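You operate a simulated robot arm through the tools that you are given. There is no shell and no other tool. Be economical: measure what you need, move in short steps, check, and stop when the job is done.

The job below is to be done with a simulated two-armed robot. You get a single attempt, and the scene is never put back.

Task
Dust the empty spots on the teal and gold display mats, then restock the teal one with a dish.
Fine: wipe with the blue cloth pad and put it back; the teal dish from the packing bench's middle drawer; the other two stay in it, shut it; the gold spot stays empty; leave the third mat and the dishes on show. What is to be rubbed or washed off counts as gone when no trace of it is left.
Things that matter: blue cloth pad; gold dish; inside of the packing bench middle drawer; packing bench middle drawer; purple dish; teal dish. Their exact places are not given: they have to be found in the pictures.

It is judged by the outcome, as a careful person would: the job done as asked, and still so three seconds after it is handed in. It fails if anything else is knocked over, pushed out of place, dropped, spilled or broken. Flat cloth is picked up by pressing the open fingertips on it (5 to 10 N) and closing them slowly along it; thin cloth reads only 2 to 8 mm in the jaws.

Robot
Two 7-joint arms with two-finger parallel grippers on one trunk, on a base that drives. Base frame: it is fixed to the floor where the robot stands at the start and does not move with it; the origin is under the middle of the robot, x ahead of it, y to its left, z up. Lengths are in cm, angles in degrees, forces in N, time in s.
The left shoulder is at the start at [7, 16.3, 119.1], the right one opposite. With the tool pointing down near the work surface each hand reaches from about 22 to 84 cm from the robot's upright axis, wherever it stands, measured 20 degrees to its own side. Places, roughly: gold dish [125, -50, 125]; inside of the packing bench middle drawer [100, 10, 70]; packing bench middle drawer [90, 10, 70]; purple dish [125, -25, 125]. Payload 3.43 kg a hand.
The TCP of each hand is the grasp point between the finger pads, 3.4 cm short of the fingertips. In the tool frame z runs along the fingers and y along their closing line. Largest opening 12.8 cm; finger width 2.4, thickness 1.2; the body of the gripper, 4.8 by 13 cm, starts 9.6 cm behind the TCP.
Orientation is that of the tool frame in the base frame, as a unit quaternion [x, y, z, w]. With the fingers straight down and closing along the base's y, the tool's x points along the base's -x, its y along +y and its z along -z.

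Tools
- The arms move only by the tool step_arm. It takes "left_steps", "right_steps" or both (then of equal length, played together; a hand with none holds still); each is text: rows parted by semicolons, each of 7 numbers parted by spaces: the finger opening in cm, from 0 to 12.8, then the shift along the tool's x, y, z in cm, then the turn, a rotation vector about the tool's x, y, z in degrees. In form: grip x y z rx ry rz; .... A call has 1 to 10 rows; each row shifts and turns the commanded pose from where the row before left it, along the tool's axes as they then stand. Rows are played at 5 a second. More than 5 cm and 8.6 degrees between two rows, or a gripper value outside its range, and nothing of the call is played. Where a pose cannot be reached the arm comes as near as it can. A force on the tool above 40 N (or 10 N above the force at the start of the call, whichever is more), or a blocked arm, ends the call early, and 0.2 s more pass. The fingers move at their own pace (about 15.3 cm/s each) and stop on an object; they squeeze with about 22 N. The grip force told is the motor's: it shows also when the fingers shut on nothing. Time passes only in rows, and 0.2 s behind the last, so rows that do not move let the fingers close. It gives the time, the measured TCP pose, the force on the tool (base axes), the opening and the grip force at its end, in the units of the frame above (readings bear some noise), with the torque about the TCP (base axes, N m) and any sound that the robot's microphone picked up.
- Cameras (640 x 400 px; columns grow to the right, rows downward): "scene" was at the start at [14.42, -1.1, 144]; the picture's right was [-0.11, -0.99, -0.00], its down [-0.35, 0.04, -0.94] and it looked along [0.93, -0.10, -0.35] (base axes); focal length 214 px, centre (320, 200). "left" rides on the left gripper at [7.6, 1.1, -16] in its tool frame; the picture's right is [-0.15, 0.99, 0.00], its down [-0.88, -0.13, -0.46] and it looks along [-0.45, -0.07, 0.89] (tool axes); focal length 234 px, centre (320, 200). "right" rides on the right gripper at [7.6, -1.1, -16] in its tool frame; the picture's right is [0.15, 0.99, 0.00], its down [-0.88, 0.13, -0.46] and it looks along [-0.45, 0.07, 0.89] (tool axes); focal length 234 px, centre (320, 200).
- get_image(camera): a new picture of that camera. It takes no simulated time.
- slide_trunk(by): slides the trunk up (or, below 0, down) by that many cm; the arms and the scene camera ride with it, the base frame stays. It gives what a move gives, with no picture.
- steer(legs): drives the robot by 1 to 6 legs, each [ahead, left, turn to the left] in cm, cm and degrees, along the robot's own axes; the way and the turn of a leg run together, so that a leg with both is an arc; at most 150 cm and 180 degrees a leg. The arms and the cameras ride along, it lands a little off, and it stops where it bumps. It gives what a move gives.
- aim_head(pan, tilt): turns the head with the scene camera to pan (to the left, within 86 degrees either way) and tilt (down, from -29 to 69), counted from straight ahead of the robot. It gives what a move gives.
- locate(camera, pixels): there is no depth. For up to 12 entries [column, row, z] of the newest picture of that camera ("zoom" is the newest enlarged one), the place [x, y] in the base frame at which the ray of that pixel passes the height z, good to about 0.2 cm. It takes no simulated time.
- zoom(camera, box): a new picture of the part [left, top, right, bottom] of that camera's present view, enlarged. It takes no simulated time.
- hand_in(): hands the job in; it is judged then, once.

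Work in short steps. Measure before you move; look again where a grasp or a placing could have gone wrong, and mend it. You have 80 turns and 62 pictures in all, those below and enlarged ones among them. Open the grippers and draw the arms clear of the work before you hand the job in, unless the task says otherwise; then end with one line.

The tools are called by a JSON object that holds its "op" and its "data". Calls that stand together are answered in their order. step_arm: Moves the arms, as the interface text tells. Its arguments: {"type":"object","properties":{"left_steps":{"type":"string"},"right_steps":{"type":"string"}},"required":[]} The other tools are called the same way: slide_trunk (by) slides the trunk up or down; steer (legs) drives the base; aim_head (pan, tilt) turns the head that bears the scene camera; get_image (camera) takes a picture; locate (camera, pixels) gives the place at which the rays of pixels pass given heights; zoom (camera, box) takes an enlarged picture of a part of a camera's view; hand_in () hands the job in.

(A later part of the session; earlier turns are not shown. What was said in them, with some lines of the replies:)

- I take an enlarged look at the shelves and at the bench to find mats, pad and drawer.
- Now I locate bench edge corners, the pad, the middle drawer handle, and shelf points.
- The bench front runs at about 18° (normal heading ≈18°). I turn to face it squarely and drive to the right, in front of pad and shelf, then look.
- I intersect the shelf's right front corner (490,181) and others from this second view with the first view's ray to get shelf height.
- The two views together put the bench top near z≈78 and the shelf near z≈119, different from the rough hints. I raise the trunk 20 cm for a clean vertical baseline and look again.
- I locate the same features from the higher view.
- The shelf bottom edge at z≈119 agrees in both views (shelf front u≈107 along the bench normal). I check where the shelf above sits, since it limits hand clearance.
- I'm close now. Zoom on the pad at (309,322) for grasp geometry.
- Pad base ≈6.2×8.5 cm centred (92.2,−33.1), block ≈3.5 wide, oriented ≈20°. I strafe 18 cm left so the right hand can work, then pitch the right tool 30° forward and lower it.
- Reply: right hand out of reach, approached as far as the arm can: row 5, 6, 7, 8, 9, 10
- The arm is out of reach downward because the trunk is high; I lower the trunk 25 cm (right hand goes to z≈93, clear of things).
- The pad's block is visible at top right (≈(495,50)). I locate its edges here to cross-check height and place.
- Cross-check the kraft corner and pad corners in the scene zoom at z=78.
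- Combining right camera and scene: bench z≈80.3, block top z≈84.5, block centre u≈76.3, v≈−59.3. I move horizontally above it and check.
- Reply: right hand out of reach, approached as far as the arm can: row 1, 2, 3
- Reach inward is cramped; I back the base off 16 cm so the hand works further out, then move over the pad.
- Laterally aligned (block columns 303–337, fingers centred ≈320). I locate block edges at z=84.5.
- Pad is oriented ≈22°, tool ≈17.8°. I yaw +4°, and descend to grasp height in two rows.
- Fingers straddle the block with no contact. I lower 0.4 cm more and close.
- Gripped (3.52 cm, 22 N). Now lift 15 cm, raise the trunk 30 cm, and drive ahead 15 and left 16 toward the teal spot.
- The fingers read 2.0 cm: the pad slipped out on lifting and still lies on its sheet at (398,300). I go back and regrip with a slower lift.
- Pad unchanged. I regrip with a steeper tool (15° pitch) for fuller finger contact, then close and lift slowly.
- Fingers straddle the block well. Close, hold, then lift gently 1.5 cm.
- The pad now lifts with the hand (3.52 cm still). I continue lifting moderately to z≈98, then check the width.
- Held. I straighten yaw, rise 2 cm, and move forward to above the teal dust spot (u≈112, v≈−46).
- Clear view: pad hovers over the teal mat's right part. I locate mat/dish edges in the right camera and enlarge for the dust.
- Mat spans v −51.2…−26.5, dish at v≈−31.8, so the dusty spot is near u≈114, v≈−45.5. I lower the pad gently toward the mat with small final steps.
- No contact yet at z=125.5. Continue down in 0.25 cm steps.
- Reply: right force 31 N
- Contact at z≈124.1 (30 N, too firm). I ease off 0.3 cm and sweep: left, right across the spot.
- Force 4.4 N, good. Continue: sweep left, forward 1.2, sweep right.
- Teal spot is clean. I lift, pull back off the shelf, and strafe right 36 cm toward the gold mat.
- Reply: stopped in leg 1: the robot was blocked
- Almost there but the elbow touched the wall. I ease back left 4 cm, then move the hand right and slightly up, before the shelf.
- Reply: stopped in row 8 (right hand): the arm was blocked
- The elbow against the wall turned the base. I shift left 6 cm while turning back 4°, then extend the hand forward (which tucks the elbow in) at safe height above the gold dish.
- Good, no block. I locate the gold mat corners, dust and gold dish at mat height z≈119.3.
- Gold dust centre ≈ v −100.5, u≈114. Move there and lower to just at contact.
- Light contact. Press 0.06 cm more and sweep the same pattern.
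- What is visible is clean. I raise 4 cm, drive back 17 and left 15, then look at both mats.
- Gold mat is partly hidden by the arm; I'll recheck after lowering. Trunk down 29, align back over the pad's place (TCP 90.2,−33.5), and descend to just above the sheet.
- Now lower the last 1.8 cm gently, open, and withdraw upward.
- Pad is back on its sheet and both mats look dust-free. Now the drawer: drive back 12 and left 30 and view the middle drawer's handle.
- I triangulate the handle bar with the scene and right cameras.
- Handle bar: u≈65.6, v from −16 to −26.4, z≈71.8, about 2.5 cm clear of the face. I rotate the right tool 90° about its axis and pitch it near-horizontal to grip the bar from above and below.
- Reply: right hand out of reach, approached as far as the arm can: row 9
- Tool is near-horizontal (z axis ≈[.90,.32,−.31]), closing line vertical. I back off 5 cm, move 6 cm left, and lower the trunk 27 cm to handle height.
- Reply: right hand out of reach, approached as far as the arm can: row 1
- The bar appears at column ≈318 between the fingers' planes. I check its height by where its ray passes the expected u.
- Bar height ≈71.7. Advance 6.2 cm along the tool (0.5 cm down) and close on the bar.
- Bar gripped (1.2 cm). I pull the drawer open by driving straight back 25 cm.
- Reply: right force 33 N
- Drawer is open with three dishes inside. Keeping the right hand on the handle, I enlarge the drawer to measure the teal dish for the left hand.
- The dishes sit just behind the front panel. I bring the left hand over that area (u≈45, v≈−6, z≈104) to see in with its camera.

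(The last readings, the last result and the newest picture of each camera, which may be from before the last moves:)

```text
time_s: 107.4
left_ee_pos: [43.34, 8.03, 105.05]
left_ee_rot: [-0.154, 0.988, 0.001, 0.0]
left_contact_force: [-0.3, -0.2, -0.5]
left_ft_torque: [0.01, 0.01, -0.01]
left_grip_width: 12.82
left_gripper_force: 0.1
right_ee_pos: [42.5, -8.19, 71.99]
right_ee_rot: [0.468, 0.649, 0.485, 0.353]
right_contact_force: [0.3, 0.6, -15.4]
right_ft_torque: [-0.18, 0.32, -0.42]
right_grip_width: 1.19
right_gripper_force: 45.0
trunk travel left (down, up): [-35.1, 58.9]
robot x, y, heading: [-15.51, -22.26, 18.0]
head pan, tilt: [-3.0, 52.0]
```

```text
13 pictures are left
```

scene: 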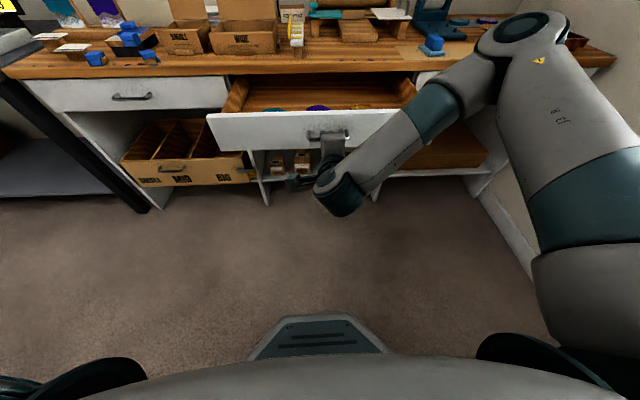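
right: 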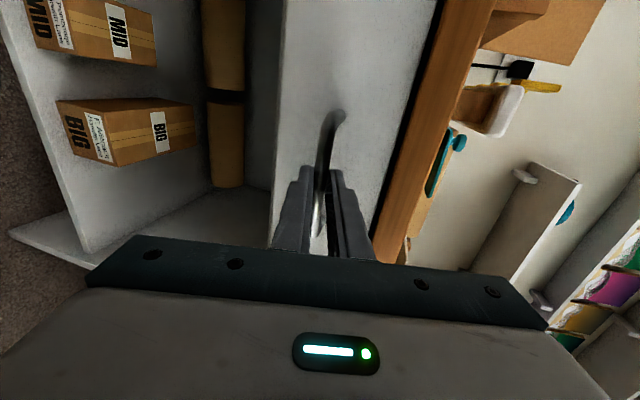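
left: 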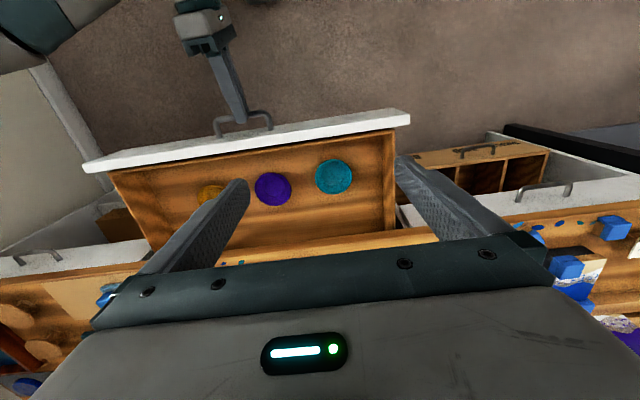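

Teal dish at (333,177), purple (272,190). Zoom for the rim.

{"op": "zoom", "data": {"camera": "left", "box": [230, 110, 430, 240]}}

{"op": "locate", "data": {"camera": "left", "pixels": [[315, 178, 74], [352, 176, 74], [333, 160, 74], [333, 194, 74], [333, 177, 70], [333, 177, 74], [290, 188, 74], [396, 128, 76.5], [392, 225, 76.5], [410, 108, 76.5], [84, 160, 76.5]]}}

```text
3.08 times, centred on (330, 175) of left
```

zoom: 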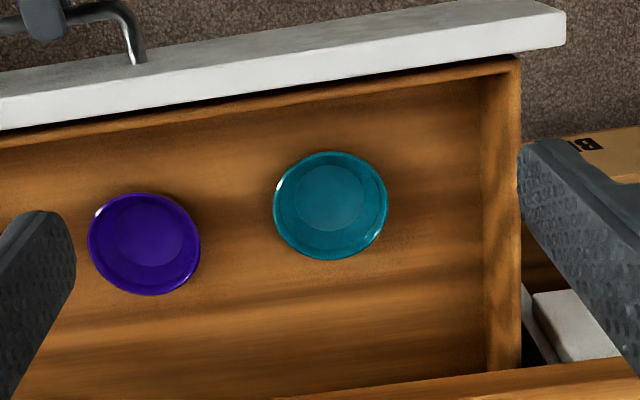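

```text
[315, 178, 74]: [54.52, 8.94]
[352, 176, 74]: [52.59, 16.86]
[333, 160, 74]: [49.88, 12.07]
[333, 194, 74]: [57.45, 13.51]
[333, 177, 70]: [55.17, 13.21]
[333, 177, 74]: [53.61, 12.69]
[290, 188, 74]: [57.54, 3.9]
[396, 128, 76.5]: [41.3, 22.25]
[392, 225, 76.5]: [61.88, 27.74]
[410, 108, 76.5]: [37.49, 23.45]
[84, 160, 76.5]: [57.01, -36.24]
```

Teal dish: Ø≈9 cm, centre ≈(55.4,13.3), rim z≈69.3, with ≥5 cm free either side. I pitch the left tool 15°, go above it and descend to z≈85.

{"op": "step_arm", "data": {"left_steps": "12.8 0 0 0 0 -7.5 0; 12.8 0 0 0 0 -7.5 0; 12.8 -4.12 0.47 1.11 0 0 0; 12.8 -4.12 0.47 1.11 0 0 0; 12.8 -4.12 0.47 1.11 0 0 0; 12.8 1.28 0 4.8 0 0 0; 12.8 1.28 0 4.8 0 0 0; 12.8 1.28 0 4.8 0 0 0; 12.8 1.28 0 4.8 0 0 0; 12.8 0 0 0 0 0 0"}}

{"op": "zoom", "data": {"camera": "left", "box": [180, 50, 460, 230]}}

```text
time_s: 109.6
left_ee_pos: [54.24, 12.96, 85.17]
left_ee_rot: [-0.154, 0.979, 0.023, 0.129]
left_contact_force: [0.4, 0.5, -0.9]
left_ft_torque: [-0.01, 0.01, -0.03]
left_grip_width: 12.79
left_gripper_force: 0.1
left hand out of reach, approached as far as the arm can: row 5
right_ee_pos: [42.41, -8.26, 72.01]
right_ee_rot: [0.468, 0.649, 0.485, 0.353]
right_contact_force: [-0.4, -2.8, -13.5]
right_ft_torque: [-0.33, 0.27, -0.85]
right_grip_width: 1.17
right_gripper_force: 45.3
trunk travel left (down, up): [-35.1, 58.9]
robot x, y, heading: [-15.36, -22.2, 17.9]
head pan, tilt: [-3.0, 52.0]
```

```text
2.22 times, centred on (320, 140) of left
```

zoom: 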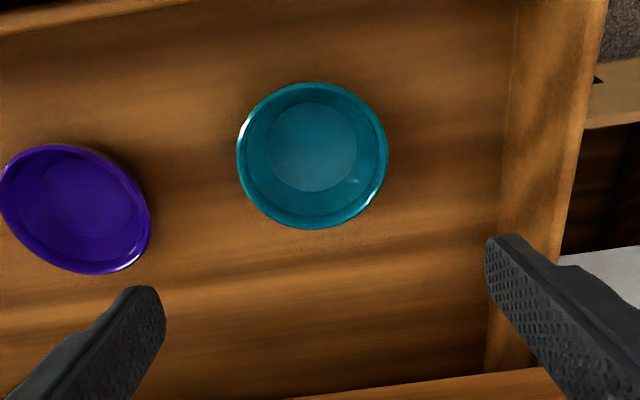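

{"op": "locate", "data": {"camera": "zoom", "pixels": [[312, 156, 69.3], [238, 152, 69.3], [388, 157, 69.3], [312, 83, 69.3], [312, 229, 69.3], [312, 147, 66.5]]}}

```text
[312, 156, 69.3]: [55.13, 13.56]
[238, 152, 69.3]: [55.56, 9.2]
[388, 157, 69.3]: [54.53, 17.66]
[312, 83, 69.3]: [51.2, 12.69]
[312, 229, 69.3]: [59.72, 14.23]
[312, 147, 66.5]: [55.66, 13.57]
```

Consistent centre (55.2,13.5). Descend to z≈70.5.

{"op": "step_arm", "data": {"left_steps": "12.4 0.95 0.07 4.5 0 0 0; 12.4 0.95 0.07 4.5 0 0 0; 12.4 0.8 0.07 3.8 0 0 0; 12.4 0.3 0 1.2 0 0 0; 12.4 0 0 0.3 0 0 0; 12.4 0 0 0 0 0 0"}}

{"op": "zoom", "data": {"camera": "left", "box": [180, 50, 460, 260]}}

```text
time_s: 111.0
left_ee_pos: [54.81, 13.62, 70.66]
left_ee_rot: [-0.154, 0.979, 0.022, 0.129]
left_contact_force: [0.5, 0.1, 0.0]
left_ft_torque: [-0.01, -0.01, 0.0]
left_grip_width: 12.44
left_gripper_force: 0.1
right_ee_pos: [42.61, -8.23, 71.95]
right_ee_rot: [0.468, 0.649, 0.486, 0.352]
right_contact_force: [1.4, -4.3, -14.9]
right_ft_torque: [-0.17, 0.32, -0.18]
right_grip_width: 1.18
right_gripper_force: 45.4
trunk travel left (down, up): [-35.1, 58.9]
robot x, y, heading: [-16.02, -22.0, 18.2]
head pan, tilt: [-3.0, 52.0]
```

```text
1.90 times, centred on (320, 155) of left
```

zoom: 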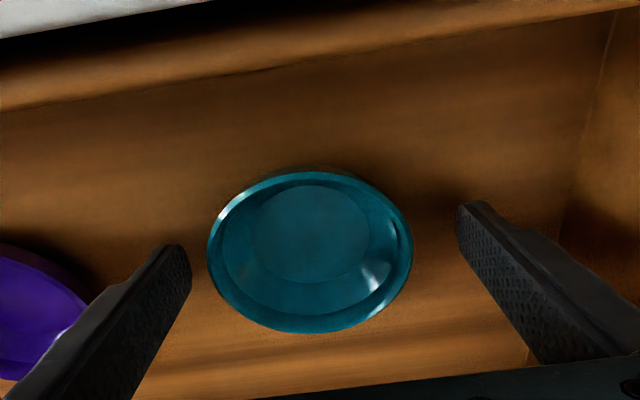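

The dish sits between the fingertips, centred. Close gently and lift slowly a bit.

{"op": "step_arm", "data": {"left_steps": "10 0 0 0 0 0 0; 9 0 0 0 0 0 0; 8 0 0 0 0 0 0; 6 0 0 0 0 0 0; 6 0 0 0 0 0 0; 6 -0.08 0 -0.3 0 0 0; 6 -0.13 0 -0.5 0 0 0; 6 -0.13 0 -0.5 0 0 0; 6 0 0 0 0 0 0"}}

{"op": "zoom", "data": {"camera": "left", "box": [180, 50, 460, 260]}}

```text
time_s: 113.0
left_ee_pos: [54.79, 13.58, 72.07]
left_ee_rot: [-0.154, 0.98, 0.022, 0.128]
left_contact_force: [-0.2, 0.2, -1.3]
left_ft_torque: [-0.01, 0.03, -0.02]
left_grip_width: 8.92
left_gripper_force: 21.2
right_ee_pos: [42.45, -8.22, 71.96]
right_ee_rot: [0.468, 0.649, 0.485, 0.352]
right_contact_force: [2.1, -5.4, -14.3]
right_ft_torque: [-0.19, 0.31, -0.27]
right_grip_width: 1.18
right_gripper_force: 45.0
trunk travel left (down, up): [-35.1, 58.9]
robot x, y, heading: [-15.41, -21.61, 18.0]
head pan, tilt: [-3.0, 52.0]
```

```text
1.90 times, centred on (320, 155) of left
```

zoom: 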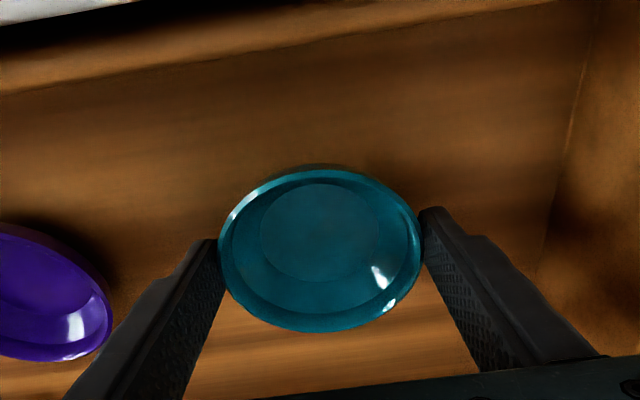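

Dish held (8.9 cm). Lift further slowly, then draw the left hand back so it clears the bench when the drawer is pushed shut.

{"op": "step_arm", "data": {"left_steps": "6 -0.3 0 -1.1 0 0 0; 6 -0.5 0 -1.9 0 0 0; 6 -0.6 0 -2.3 0 0 0; 6 -0.6 0 -2.3 0 0 0; 6 -0.6 0 -2.3 0 0 0; 6 -0.6 0 -2.3 0 0 0; 6 -0.6 0 -2.3 0 0 0; 6 -0.6 0 -2.3 0 0 0; 6 -0.6 0 -2.3 0 0 0; 6 -0.6 0 -2.3 0 0 0"}}

{"op": "step_arm", "data": {"left_steps": "6 0.4 0 -3 0 0 0; 6 1.9 0 -2.0 0 0 0; 6 2.4 0 -1.2 0 0 0; 6 2.9 0 -0.8 0 0 0; 6 2.9 0 -0.8 0 0 0; 6 2.9 0 -0.8 0 0 0; 6 1.5 0 -0.4 0 0 0; 6 0 0 0 0 0 0"}}

{"op": "get_image", "data": {"camera": "scene"}}

```text
time_s: 115.2
left_ee_pos: [54.68, 13.33, 94.28]
left_ee_rot: [-0.154, 0.98, 0.022, 0.128]
left_contact_force: [0.3, 0.7, -0.6]
left_ft_torque: [-0.02, -0.03, -0.03]
left_grip_width: 8.91
left_gripper_force: 22.3
right_ee_pos: [42.48, -8.22, 71.9]
right_ee_rot: [0.47, 0.648, 0.485, 0.352]
right_contact_force: [0.9, -9.0, -11.4]
right_ft_torque: [-0.09, 0.35, 0.0]
right_grip_width: 1.18
right_gripper_force: 45.2
trunk travel left (down, up): [-35.1, 58.9]
robot x, y, heading: [-15.61, -22.05, 18.1]
head pan, tilt: [-3.0, 52.0]
```

```text
time_s: 117.0
left_ee_pos: [38.86, 8.43, 98.89]
left_ee_rot: [-0.154, 0.979, 0.022, 0.129]
left_contact_force: [0.2, -0.6, -2.1]
left_ft_torque: [0.02, 0.01, 0.02]
left_grip_width: 8.92
left_gripper_force: 22.6
right_ee_pos: [42.44, -8.29, 72.11]
right_ee_rot: [0.469, 0.649, 0.486, 0.352]
right_contact_force: [1.0, -7.0, -13.3]
right_ft_torque: [-0.15, 0.36, -0.1]
right_grip_width: 1.16
right_gripper_force: 45.1
trunk travel left (down, up): [-35.1, 58.9]
robot x, y, heading: [-15.64, -22.12, 18.1]
head pan, tilt: [-3.0, 52.0]
```

```text
8 pictures are left
```

scene: 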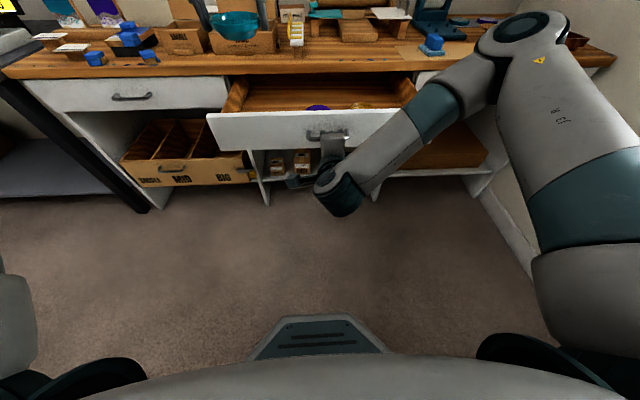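

Dish is held at (235,25); purple and gold remain in the drawer. Push the drawer shut by driving ahead 25.5 cm with the right hand still on the handle.

{"op": "steer", "data": {"legs": [[20, 0, 0], [5.8, 0, 0]]}}

```text
time_s: 119.3
left_ee_pos: [63.38, 16.46, 98.88]
left_ee_rot: [-0.154, 0.98, 0.022, 0.127]
left_contact_force: [0.0, 0.6, -0.4]
left_ft_torque: [0.0, 0.02, 0.01]
left_grip_width: 8.9
left_gripper_force: 21.4
right_ee_pos: [66.76, -0.08, 71.81]
right_ee_rot: [0.467, 0.652, 0.484, 0.351]
right_contact_force: [2.7, -2.0, -1.3]
right_ft_torque: [0.43, 0.18, 0.67]
right_grip_width: 1.19
right_gripper_force: 45.3
trunk travel left (down, up): [-35.1, 58.9]
robot x, y, heading: [9.25, -13.93, 18.1]
head pan, tilt: [-3.0, 52.0]
stopped in leg 2: the force on the tool passed its limit (the readings are from after the stop); the commanded pose is now the measured one
```

Drawer is back at its shut position (force stop). Open the right hand and withdraw straight back.

{"op": "step_arm", "data": {"right_steps": "3 0 0 0 0 0 0; 5 0 0 0 0 0 0; 5 0 0 0 0 0 0; 5 0 0 -2 0 0 0; 5 0 0 -3 0 0 0; 5 0 0 -4 0 0 0; 5 0 0 -4 0 0 0; 5 0 0 0 0 0 0"}}

{"op": "zoom", "data": {"camera": "scene", "box": [160, 60, 480, 260]}}

```text
time_s: 121.1
left_ee_pos: [63.33, 16.51, 99.06]
left_ee_rot: [-0.154, 0.979, 0.022, 0.128]
left_contact_force: [0.1, -0.1, -0.9]
left_ft_torque: [0.02, -0.01, 0.01]
left_grip_width: 8.92
left_gripper_force: 21.7
right_ee_pos: [57.31, 0.46, 74.55]
right_ee_rot: [0.468, 0.65, 0.484, 0.352]
right_contact_force: [-0.2, -0.1, -0.1]
right_ft_torque: [0.0, 0.01, -0.01]
right_grip_width: 5.02
right_gripper_force: 0.0
right hand out of reach, approached as far as the arm can: row 6, 7
trunk travel left (down, up): [-35.1, 58.9]
robot x, y, heading: [9.15, -13.91, 17.9]
head pan, tilt: [-3.0, 52.0]
```

```text
2.00 times, centred on (320, 160) of scene
```

zoom: 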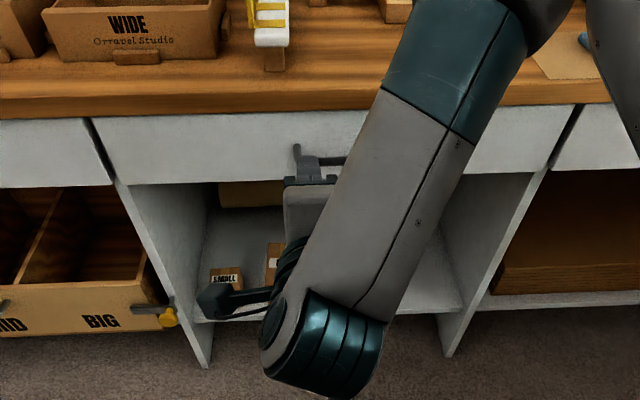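

Drawer fully shut, right hand free. Raise the trunk 52 cm, shift the right hand out to the right, then drive to the teal mat.

{"op": "slide_trunk", "data": {"by": 52}}

{"op": "step_arm", "data": {"right_steps": "5 -4 0 0 0 0 0; 5 -4 0 0 0 0 0; 5 -4 0 0 0 0 0; 5 -4 0 0 0 0 0; 5 0 0 0 0 0 0"}}

{"op": "steer", "data": {"legs": [[0, -44, 0], [29, 0, 0]]}}

{"op": "get_image", "data": {"camera": "left"}}

```text
refused: 52 is not a number from -40 to 40
```

```text
time_s: 122.3
left_ee_pos: [63.4, 16.53, 98.91]
left_ee_rot: [-0.154, 0.979, 0.022, 0.128]
left_contact_force: [0.3, -0.2, -0.8]
left_ft_torque: [-0.05, -0.04, -0.01]
left_grip_width: 8.92
left_gripper_force: 21.6
right_ee_pos: [67.46, -7.43, 72.51]
right_ee_rot: [0.467, 0.652, 0.484, 0.35]
right_contact_force: [0.7, -0.1, -0.7]
right_ft_torque: [0.0, 0.01, -0.02]
right_grip_width: 5.01
right_gripper_force: 0.2
right hand out of reach, approached as far as the arm can: row 1, 2, 3, 4
trunk travel left (down, up): [-35.1, 58.9]
robot x, y, heading: [9.45, -13.66, 18.2]
head pan, tilt: [-3.0, 52.0]
```

```text
time_s: 125.6
left_ee_pos: [80.43, -24.59, 98.88]
left_ee_rot: [-0.156, 0.979, 0.023, 0.127]
left_contact_force: [-0.1, 0.5, -1.1]
left_ft_torque: [0.01, 0.0, 0.01]
left_grip_width: 8.9
left_gripper_force: 21.7
right_ee_pos: [84.09, -48.79, 72.62]
right_ee_rot: [0.465, 0.655, 0.484, 0.347]
right_contact_force: [-10.5, -3.7, 4.1]
right_ft_torque: [0.12, -0.42, -0.14]
right_grip_width: 5.01
right_gripper_force: 0.2
trunk travel left (down, up): [-35.1, 58.9]
robot x, y, heading: [26.36, -55.16, 18.4]
head pan, tilt: [-3.0, 52.0]
stopped in leg 2: the force on the tool passed its limit (the readings are from after the stop); the commanded pose is now the measured one
```

```text
6 pictures are left
```

left: 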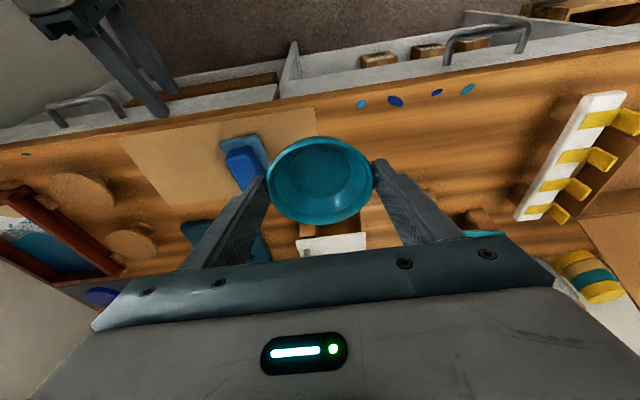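

The right fingertips touched the right drawer's face (light, 10 N). I back off 8 cm, raise the trunk 40 cm, then tuck the right hand back.

{"op": "steer", "data": {"legs": [[-8, 0, 0]]}}

{"op": "slide_trunk", "data": {"by": 40}}

{"op": "slide_trunk", "data": {"by": 12}}

{"op": "aim_head", "data": {"pan": 0, "tilt": 45}}

{"op": "get_image", "data": {"camera": "scene"}}

```text
time_s: 126.7
left_ee_pos: [72.77, -27.22, 98.95]
left_ee_rot: [-0.155, 0.979, 0.022, 0.128]
left_contact_force: [-0.1, 0.5, -0.8]
left_ft_torque: [-0.01, -0.01, -0.03]
left_grip_width: 8.91
left_gripper_force: 21.8
right_ee_pos: [76.58, -51.36, 72.75]
right_ee_rot: [0.466, 0.654, 0.484, 0.347]
right_contact_force: [-0.4, 0.0, -0.1]
right_ft_torque: [0.02, -0.02, 0.0]
right_grip_width: 5.02
right_gripper_force: 0.2
trunk travel left (down, up): [-35.1, 58.9]
robot x, y, heading: [18.51, -57.94, 17.9]
head pan, tilt: [-3.0, 52.0]
```

```text
time_s: 130.5
left_ee_pos: [72.88, -27.11, 138.81]
left_ee_rot: [-0.156, 0.979, 0.022, 0.127]
left_contact_force: [0.0, 0.2, -1.1]
left_ft_torque: [0.02, -0.01, -0.02]
left_grip_width: 8.89
left_gripper_force: 22.2
right_ee_pos: [76.46, -51.39, 112.42]
right_ee_rot: [0.465, 0.653, 0.485, 0.348]
right_contact_force: [0.5, 0.2, -0.7]
right_ft_torque: [-0.02, -0.01, 0.0]
right_grip_width: 5.0
right_gripper_force: 0.0
trunk travel left (down, up): [-75.1, 18.9]
robot x, y, heading: [18.77, -57.58, 18.2]
head pan, tilt: [-3.0, 52.0]
```

```text
time_s: 132.0
left_ee_pos: [72.91, -27.09, 150.87]
left_ee_rot: [-0.155, 0.98, 0.022, 0.127]
left_contact_force: [0.0, -0.3, -1.0]
left_ft_torque: [0.03, 0.0, -0.01]
left_grip_width: 8.92
left_gripper_force: 22.0
right_ee_pos: [76.69, -51.34, 124.51]
right_ee_rot: [0.467, 0.654, 0.484, 0.347]
right_contact_force: [0.1, 1.2, -0.3]
right_ft_torque: [0.02, 0.0, 0.01]
right_grip_width: 5.02
right_gripper_force: 0.1
trunk travel left (down, up): [-87.1, 6.9]
robot x, y, heading: [18.18, -57.73, 18.2]
head pan, tilt: [-3.0, 52.0]
```

```text
time_s: 132.7
left_ee_pos: [72.96, -27.11, 150.94]
left_ee_rot: [-0.155, 0.98, 0.021, 0.126]
left_contact_force: [-0.4, 0.3, -1.1]
left_ft_torque: [-0.01, 0.01, -0.04]
left_grip_width: 8.92
left_gripper_force: 21.6
right_ee_pos: [76.46, -51.3, 124.55]
right_ee_rot: [0.466, 0.654, 0.484, 0.347]
right_contact_force: [-1.0, 0.2, -0.4]
right_ft_torque: [-0.01, 0.01, -0.01]
right_grip_width: 5.0
right_gripper_force: 0.1
trunk travel left (down, up): [-87.1, 6.9]
robot x, y, heading: [18.59, -58.08, 18.0]
head pan, tilt: [0.0, 45.0]
```

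```text
5 pictures are left
```

scene: 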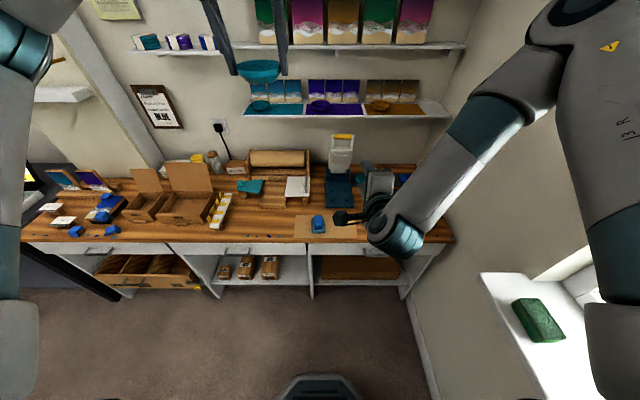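

Middle drawer is shut; dish held at (258,70). Drive ahead 29 and left 6, then lower the left hand in front of the shelf.

{"op": "steer", "data": {"legs": [[29, 6, 0]]}}

{"op": "step_arm", "data": {"left_steps": "6 1.2 0 4.5 0 0 0; 6 1.2 0 4.5 0 0 0; 6 1.2 0 4.5 0 0 0; 6 1.2 0 4.5 0 0 0; 6 0.7 0 2.6 0 0 0; 6 0 0 0 0 0 0"}}

```text
time_s: 134.7
left_ee_pos: [98.28, -12.61, 151.02]
left_ee_rot: [-0.155, 0.979, 0.023, 0.129]
left_contact_force: [1.0, -0.9, -1.9]
left_ft_torque: [0.02, -0.02, 0.03]
left_grip_width: 8.9
left_gripper_force: 21.9
right_ee_pos: [102.11, -36.72, 124.74]
right_ee_rot: [0.465, 0.654, 0.485, 0.348]
right_contact_force: [-0.3, -0.1, 0.2]
right_ft_torque: [0.0, 0.01, 0.01]
right_grip_width: 5.01
right_gripper_force: 0.0
trunk travel left (down, up): [-87.1, 6.9]
robot x, y, heading: [44.08, -42.87, 18.6]
head pan, tilt: [0.0, 45.0]
```

```text
time_s: 136.1
left_ee_pos: [98.51, -12.35, 129.3]
left_ee_rot: [-0.156, 0.979, 0.022, 0.128]
left_contact_force: [0.6, -0.3, -1.3]
left_ft_torque: [0.0, 0.03, 0.02]
left_grip_width: 8.9
left_gripper_force: 21.6
right_ee_pos: [102.16, -36.6, 124.57]
right_ee_rot: [0.465, 0.655, 0.484, 0.347]
right_contact_force: [0.2, 0.1, -0.9]
right_ft_torque: [0.0, -0.01, 0.0]
right_grip_width: 5.0
right_gripper_force: 0.2
trunk travel left (down, up): [-87.1, 6.9]
robot x, y, heading: [44.24, -42.89, 18.1]
head pan, tilt: [0.0, 45.0]
```

Both hands clear. Move the dish forward over the teal spot (u→114, v→−45.8) at z≈129.

{"op": "step_arm", "data": {"left_steps": "6 -3.85 -0.73 1.03 0 0 0; 6 -3.85 -0.73 1.03 0 0 0; 6 -3.85 -0.73 1.03 0 0 0; 6 -3.85 -0.73 1.03 0 0 0; 6 -3.85 -0.73 1.03 0 0 0; 6 -3.85 -0.73 1.03 0 0 0; 6 0 0 0 0 0 0"}}

{"op": "zoom", "data": {"camera": "left", "box": [120, 70, 520, 270]}}

```text
time_s: 137.7
left_ee_pos: [122.71, -8.9, 129.72]
left_ee_rot: [-0.156, 0.979, 0.022, 0.128]
left_contact_force: [-0.3, -0.5, -0.9]
left_ft_torque: [-0.03, -0.03, 0.03]
left_grip_width: 8.91
left_gripper_force: 21.7
right_ee_pos: [102.19, -36.45, 124.54]
right_ee_rot: [0.465, 0.654, 0.485, 0.347]
right_contact_force: [-0.4, 0.1, 0.5]
right_ft_torque: [-0.02, 0.0, -0.03]
right_grip_width: 4.96
right_gripper_force: 0.0
trunk travel left (down, up): [-87.1, 6.9]
robot x, y, heading: [44.21, -43.19, 18.0]
head pan, tilt: [0.0, 45.0]
```

```text
1.60 times, centred on (320, 170) of left
```

zoom: 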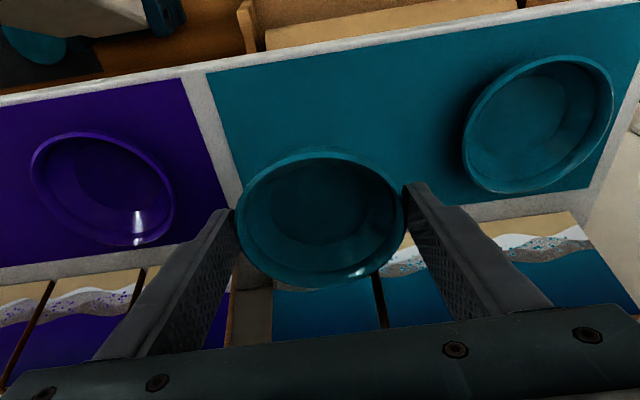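

Position u=114.2, v=−45.7. I verify against the displayed dishes' centres and mat edges in this view.

{"op": "locate", "data": {"camera": "zoom", "pixels": [[541, 118, 120], [541, 124, 123], [103, 186, 123], [207, 75, 119.4], [243, 193, 119.4], [468, 110, 123], [614, 130, 123]]}}

```text
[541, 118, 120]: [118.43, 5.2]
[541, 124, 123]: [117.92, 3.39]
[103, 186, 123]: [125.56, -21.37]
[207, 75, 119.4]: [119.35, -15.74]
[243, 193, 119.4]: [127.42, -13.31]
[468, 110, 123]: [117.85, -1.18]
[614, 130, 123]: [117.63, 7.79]
```

Displayed dishes sit at u≈113.3, so I shift back 1 cm and left 0.4, then lower to just above contact.

{"op": "step_arm", "data": {"left_steps": "6 0.97 0.4 -0.26 0 0 0; 6 0.65 0 2.41 0 0 0; 6 0.65 0 2.41 0 0 0; 6 0.13 0 0.48 0 0 0; 6 0.08 0 0.29 0 0 0; 6 0 0 0 0 0 0"}}

```text
time_s: 139.1
left_ee_pos: [121.48, -8.88, 123.57]
left_ee_rot: [-0.157, 0.979, 0.022, 0.127]
left_contact_force: [-0.2, -0.2, -1.3]
left_ft_torque: [-0.03, 0.01, -0.02]
left_grip_width: 8.91
left_gripper_force: 22.5
right_ee_pos: [102.19, -36.5, 124.41]
right_ee_rot: [0.466, 0.654, 0.484, 0.348]
right_contact_force: [1.1, -0.7, 0.5]
right_ft_torque: [-0.01, -0.05, -0.03]
right_grip_width: 5.0
right_gripper_force: 0.1
trunk travel left (down, up): [-87.1, 6.9]
robot x, y, heading: [44.63, -42.55, 18.3]
head pan, tilt: [0.0, 45.0]
```

No contact yet at 123.6; lower in 0.15–0.2 cm steps.

{"op": "step_arm", "data": {"left_steps": "6 0.05 0 0.19 0 0 0; 6 0.05 0 0.19 0 0 0; 6 0 0 0 0 0 0"}}

```text
time_s: 139.9
left_ee_pos: [121.47, -8.95, 123.2]
left_ee_rot: [-0.156, 0.979, 0.022, 0.127]
left_contact_force: [-0.1, 0.4, -0.8]
left_ft_torque: [-0.01, -0.01, 0.01]
left_grip_width: 8.92
left_gripper_force: 22.2
right_ee_pos: [102.19, -36.7, 124.5]
right_ee_rot: [0.465, 0.655, 0.484, 0.348]
right_contact_force: [0.3, 1.1, 1.7]
right_ft_torque: [-0.03, -0.03, 0.0]
right_grip_width: 4.97
right_gripper_force: 0.1
trunk travel left (down, up): [-87.1, 6.9]
robot x, y, heading: [44.19, -42.9, 18.5]
head pan, tilt: [0.0, 45.0]
```

{"op": "step_arm", "data": {"left_steps": "6 0.05 0 0.19 0 0 0; 6 0 0 0 0 0 0; 6 0.05 0 0.19 0 0 0; 6 0 0 0 0 0 0"}}

```text
time_s: 140.9
left_ee_pos: [121.31, -9.1, 123.1]
left_ee_rot: [-0.156, 0.979, 0.022, 0.129]
left_contact_force: [3.8, 1.2, 15.0]
left_ft_torque: [0.11, -0.24, -0.01]
left_grip_width: 8.92
left_gripper_force: 21.7
right_ee_pos: [102.02, -36.78, 124.62]
right_ee_rot: [0.465, 0.655, 0.485, 0.346]
right_contact_force: [0.6, 0.3, -0.5]
right_ft_torque: [0.01, -0.03, -0.01]
right_grip_width: 5.0
right_gripper_force: 0.1
trunk travel left (down, up): [-87.1, 6.9]
robot x, y, heading: [44.18, -43.38, 18.6]
head pan, tilt: [0.0, 45.0]
```

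Contact (15 N). Ease up 0.18 cm, open slowly, then lift straight up and withdraw.

{"op": "step_arm", "data": {"left_steps": "6 -0.045 0 -0.17 0 0 0; 8.7 0 0 0 0 0 0; 9.2 0 0 0 0 0 0; 10 0 0 0 0 0 0; 11 0 0 0 0 0 0; 11 0 0 0 0 0 0; 11 -0.26 0 -0.97 0 0 0; 11 -0.52 0 -1.93 0 0 0; 11 -0.65 0 -2.4 0 0 0; 11 0 0 0 0 0 0"}}

{"op": "zoom", "data": {"camera": "left", "box": [120, 70, 520, 270]}}

```text
time_s: 143.1
left_ee_pos: [121.32, -9.2, 128.7]
left_ee_rot: [-0.156, 0.979, 0.022, 0.129]
left_contact_force: [-0.2, -0.3, 0.8]
left_ft_torque: [-0.03, 0.03, -0.01]
left_grip_width: 10.97
left_gripper_force: 0.1
right_ee_pos: [102.24, -36.54, 124.56]
right_ee_rot: [0.465, 0.654, 0.485, 0.348]
right_contact_force: [0.0, -0.9, -0.8]
right_ft_torque: [0.02, 0.02, -0.01]
right_grip_width: 5.01
right_gripper_force: 0.0
trunk travel left (down, up): [-87.1, 6.9]
robot x, y, heading: [44.45, -43.04, 18.3]
head pan, tilt: [0.0, 45.0]
```

```text
1.60 times, centred on (320, 170) of left
```

zoom: 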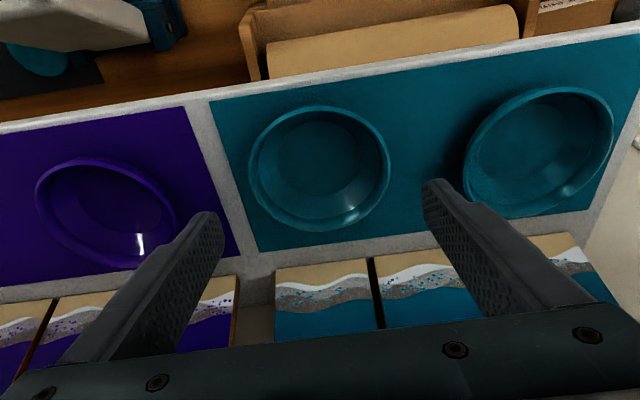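

Dish stands well on the teal spot. Raise 3 cm more and drive back clear of the bench, then take a last look.

{"op": "step_arm", "data": {"left_steps": "11 -0.4 0 -1.5 0 0 0; 11 -0.4 0 -1.5 0 0 0; 11 0 0 0 0 0 0"}}

{"op": "steer", "data": {"legs": [[-38, 3, 0]]}}

{"op": "step_arm", "data": {"left_steps": "12 3.8 1 -1 0 0 0; 12 3.8 1 -1 0 0 0; 12 3.8 1 -1 0 0 0; 12 3.8 1 -1 0 0 0; 12 0 0 0 0 0 0"}}

{"op": "aim_head", "data": {"pan": -4, "tilt": 33}}

{"op": "get_image", "data": {"camera": "scene"}}

```text
time_s: 143.9
left_ee_pos: [121.38, -9.12, 131.77]
left_ee_rot: [-0.156, 0.979, 0.022, 0.127]
left_contact_force: [-0.3, -0.3, -0.3]
left_ft_torque: [0.02, 0.0, 0.0]
left_grip_width: 10.98
left_gripper_force: 0.0
right_ee_pos: [102.23, -36.59, 124.53]
right_ee_rot: [0.465, 0.655, 0.484, 0.348]
right_contact_force: [0.5, -0.4, 0.0]
right_ft_torque: [-0.01, -0.03, -0.02]
right_grip_width: 5.0
right_gripper_force: 0.0
trunk travel left (down, up): [-87.1, 6.9]
robot x, y, heading: [44.94, -43.08, 18.2]
head pan, tilt: [0.0, 45.0]
```

```text
time_s: 146.3
left_ee_pos: [85.05, -18.14, 131.61]
left_ee_rot: [-0.156, 0.979, 0.022, 0.127]
left_contact_force: [0.2, -0.1, 0.5]
left_ft_torque: [-0.01, 0.02, 0.02]
left_grip_width: 11.02
left_gripper_force: 0.0
right_ee_pos: [65.85, -45.55, 124.44]
right_ee_rot: [0.467, 0.654, 0.484, 0.347]
right_contact_force: [0.4, 0.0, -0.7]
right_ft_torque: [0.0, 0.0, 0.0]
right_grip_width: 4.96
right_gripper_force: 0.1
trunk travel left (down, up): [-87.1, 6.9]
robot x, y, heading: [7.86, -51.92, 18.2]
head pan, tilt: [0.0, 45.0]
```

```text
time_s: 147.5
left_ee_pos: [68.25, -19.15, 131.6]
left_ee_rot: [-0.156, 0.979, 0.021, 0.127]
left_contact_force: [0.0, -0.8, 0.4]
left_ft_torque: [-0.03, 0.01, -0.01]
left_grip_width: 12.01
left_gripper_force: 0.0
right_ee_pos: [65.66, -45.62, 124.37]
right_ee_rot: [0.466, 0.654, 0.484, 0.348]
right_contact_force: [-0.6, 0.5, -0.2]
right_ft_torque: [-0.03, -0.03, 0.02]
right_grip_width: 4.98
right_gripper_force: 0.0
trunk travel left (down, up): [-87.1, 6.9]
robot x, y, heading: [7.44, -52.19, 18.2]
head pan, tilt: [0.0, 45.0]
```

```text
time_s: 148.2
left_ee_pos: [68.32, -19.14, 131.64]
left_ee_rot: [-0.156, 0.979, 0.023, 0.128]
left_contact_force: [0.6, -0.4, 0.2]
left_ft_torque: [0.01, 0.0, -0.02]
left_grip_width: 12.02
left_gripper_force: 0.0
right_ee_pos: [65.63, -45.56, 124.61]
right_ee_rot: [0.465, 0.655, 0.484, 0.347]
right_contact_force: [0.3, 0.0, -0.4]
right_ft_torque: [-0.02, -0.02, 0.0]
right_grip_width: 5.0
right_gripper_force: 0.1
trunk travel left (down, up): [-87.1, 6.9]
robot x, y, heading: [7.72, -52.1, 18.1]
head pan, tilt: [-4.0, 33.0]
```

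```text
2 pictures are left
```

scene: 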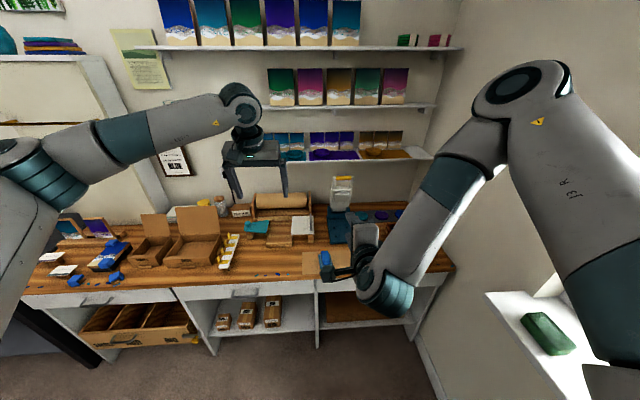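

Everything appears in place; one enlarged check of the shelf mats for leftover dust, mainly the gold one.

{"op": "zoom", "data": {"camera": "scene", "box": [270, 120, 450, 230]}}

```text
3.56 times, centred on (360, 175) of scene
```

zoom: 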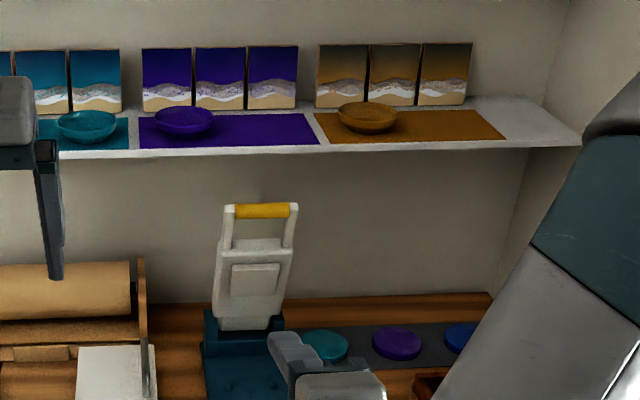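

The gold spot is clean and empty, the teal mat is restocked, and the drawer and pad are in place. Open the right gripper fully and hand in.

{"op": "step_arm", "data": {"right_steps": "12 0 0 0 0 0 0; 12 0 0 0 0 0 0"}}

{"op": "hand_in", "data": {}}

```text
time_s: 148.8
left_ee_pos: [68.23, -19.1, 131.63]
left_ee_rot: [-0.155, 0.979, 0.022, 0.128]
left_contact_force: [-0.6, 0.8, 0.3]
left_ft_torque: [-0.02, 0.0, 0.0]
left_grip_width: 12.01
left_gripper_force: 0.1
right_ee_pos: [65.56, -45.45, 124.48]
right_ee_rot: [0.466, 0.654, 0.485, 0.347]
right_contact_force: [1.0, 0.4, 0.3]
right_ft_torque: [-0.01, -0.02, -0.01]
right_grip_width: 12.01
right_gripper_force: 0.1
trunk travel left (down, up): [-87.1, 6.9]
robot x, y, heading: [8.01, -52.14, 18.1]
head pan, tilt: [-4.0, 33.0]
```

```text
The job is handed in.
```

The job is handed in: both spots show no dust in the pictures, the teal dish is on the teal mat, the gold spot is empty, the pad is back on its sheet, and the middle drawer is shut with the purple and gold dishes inside.
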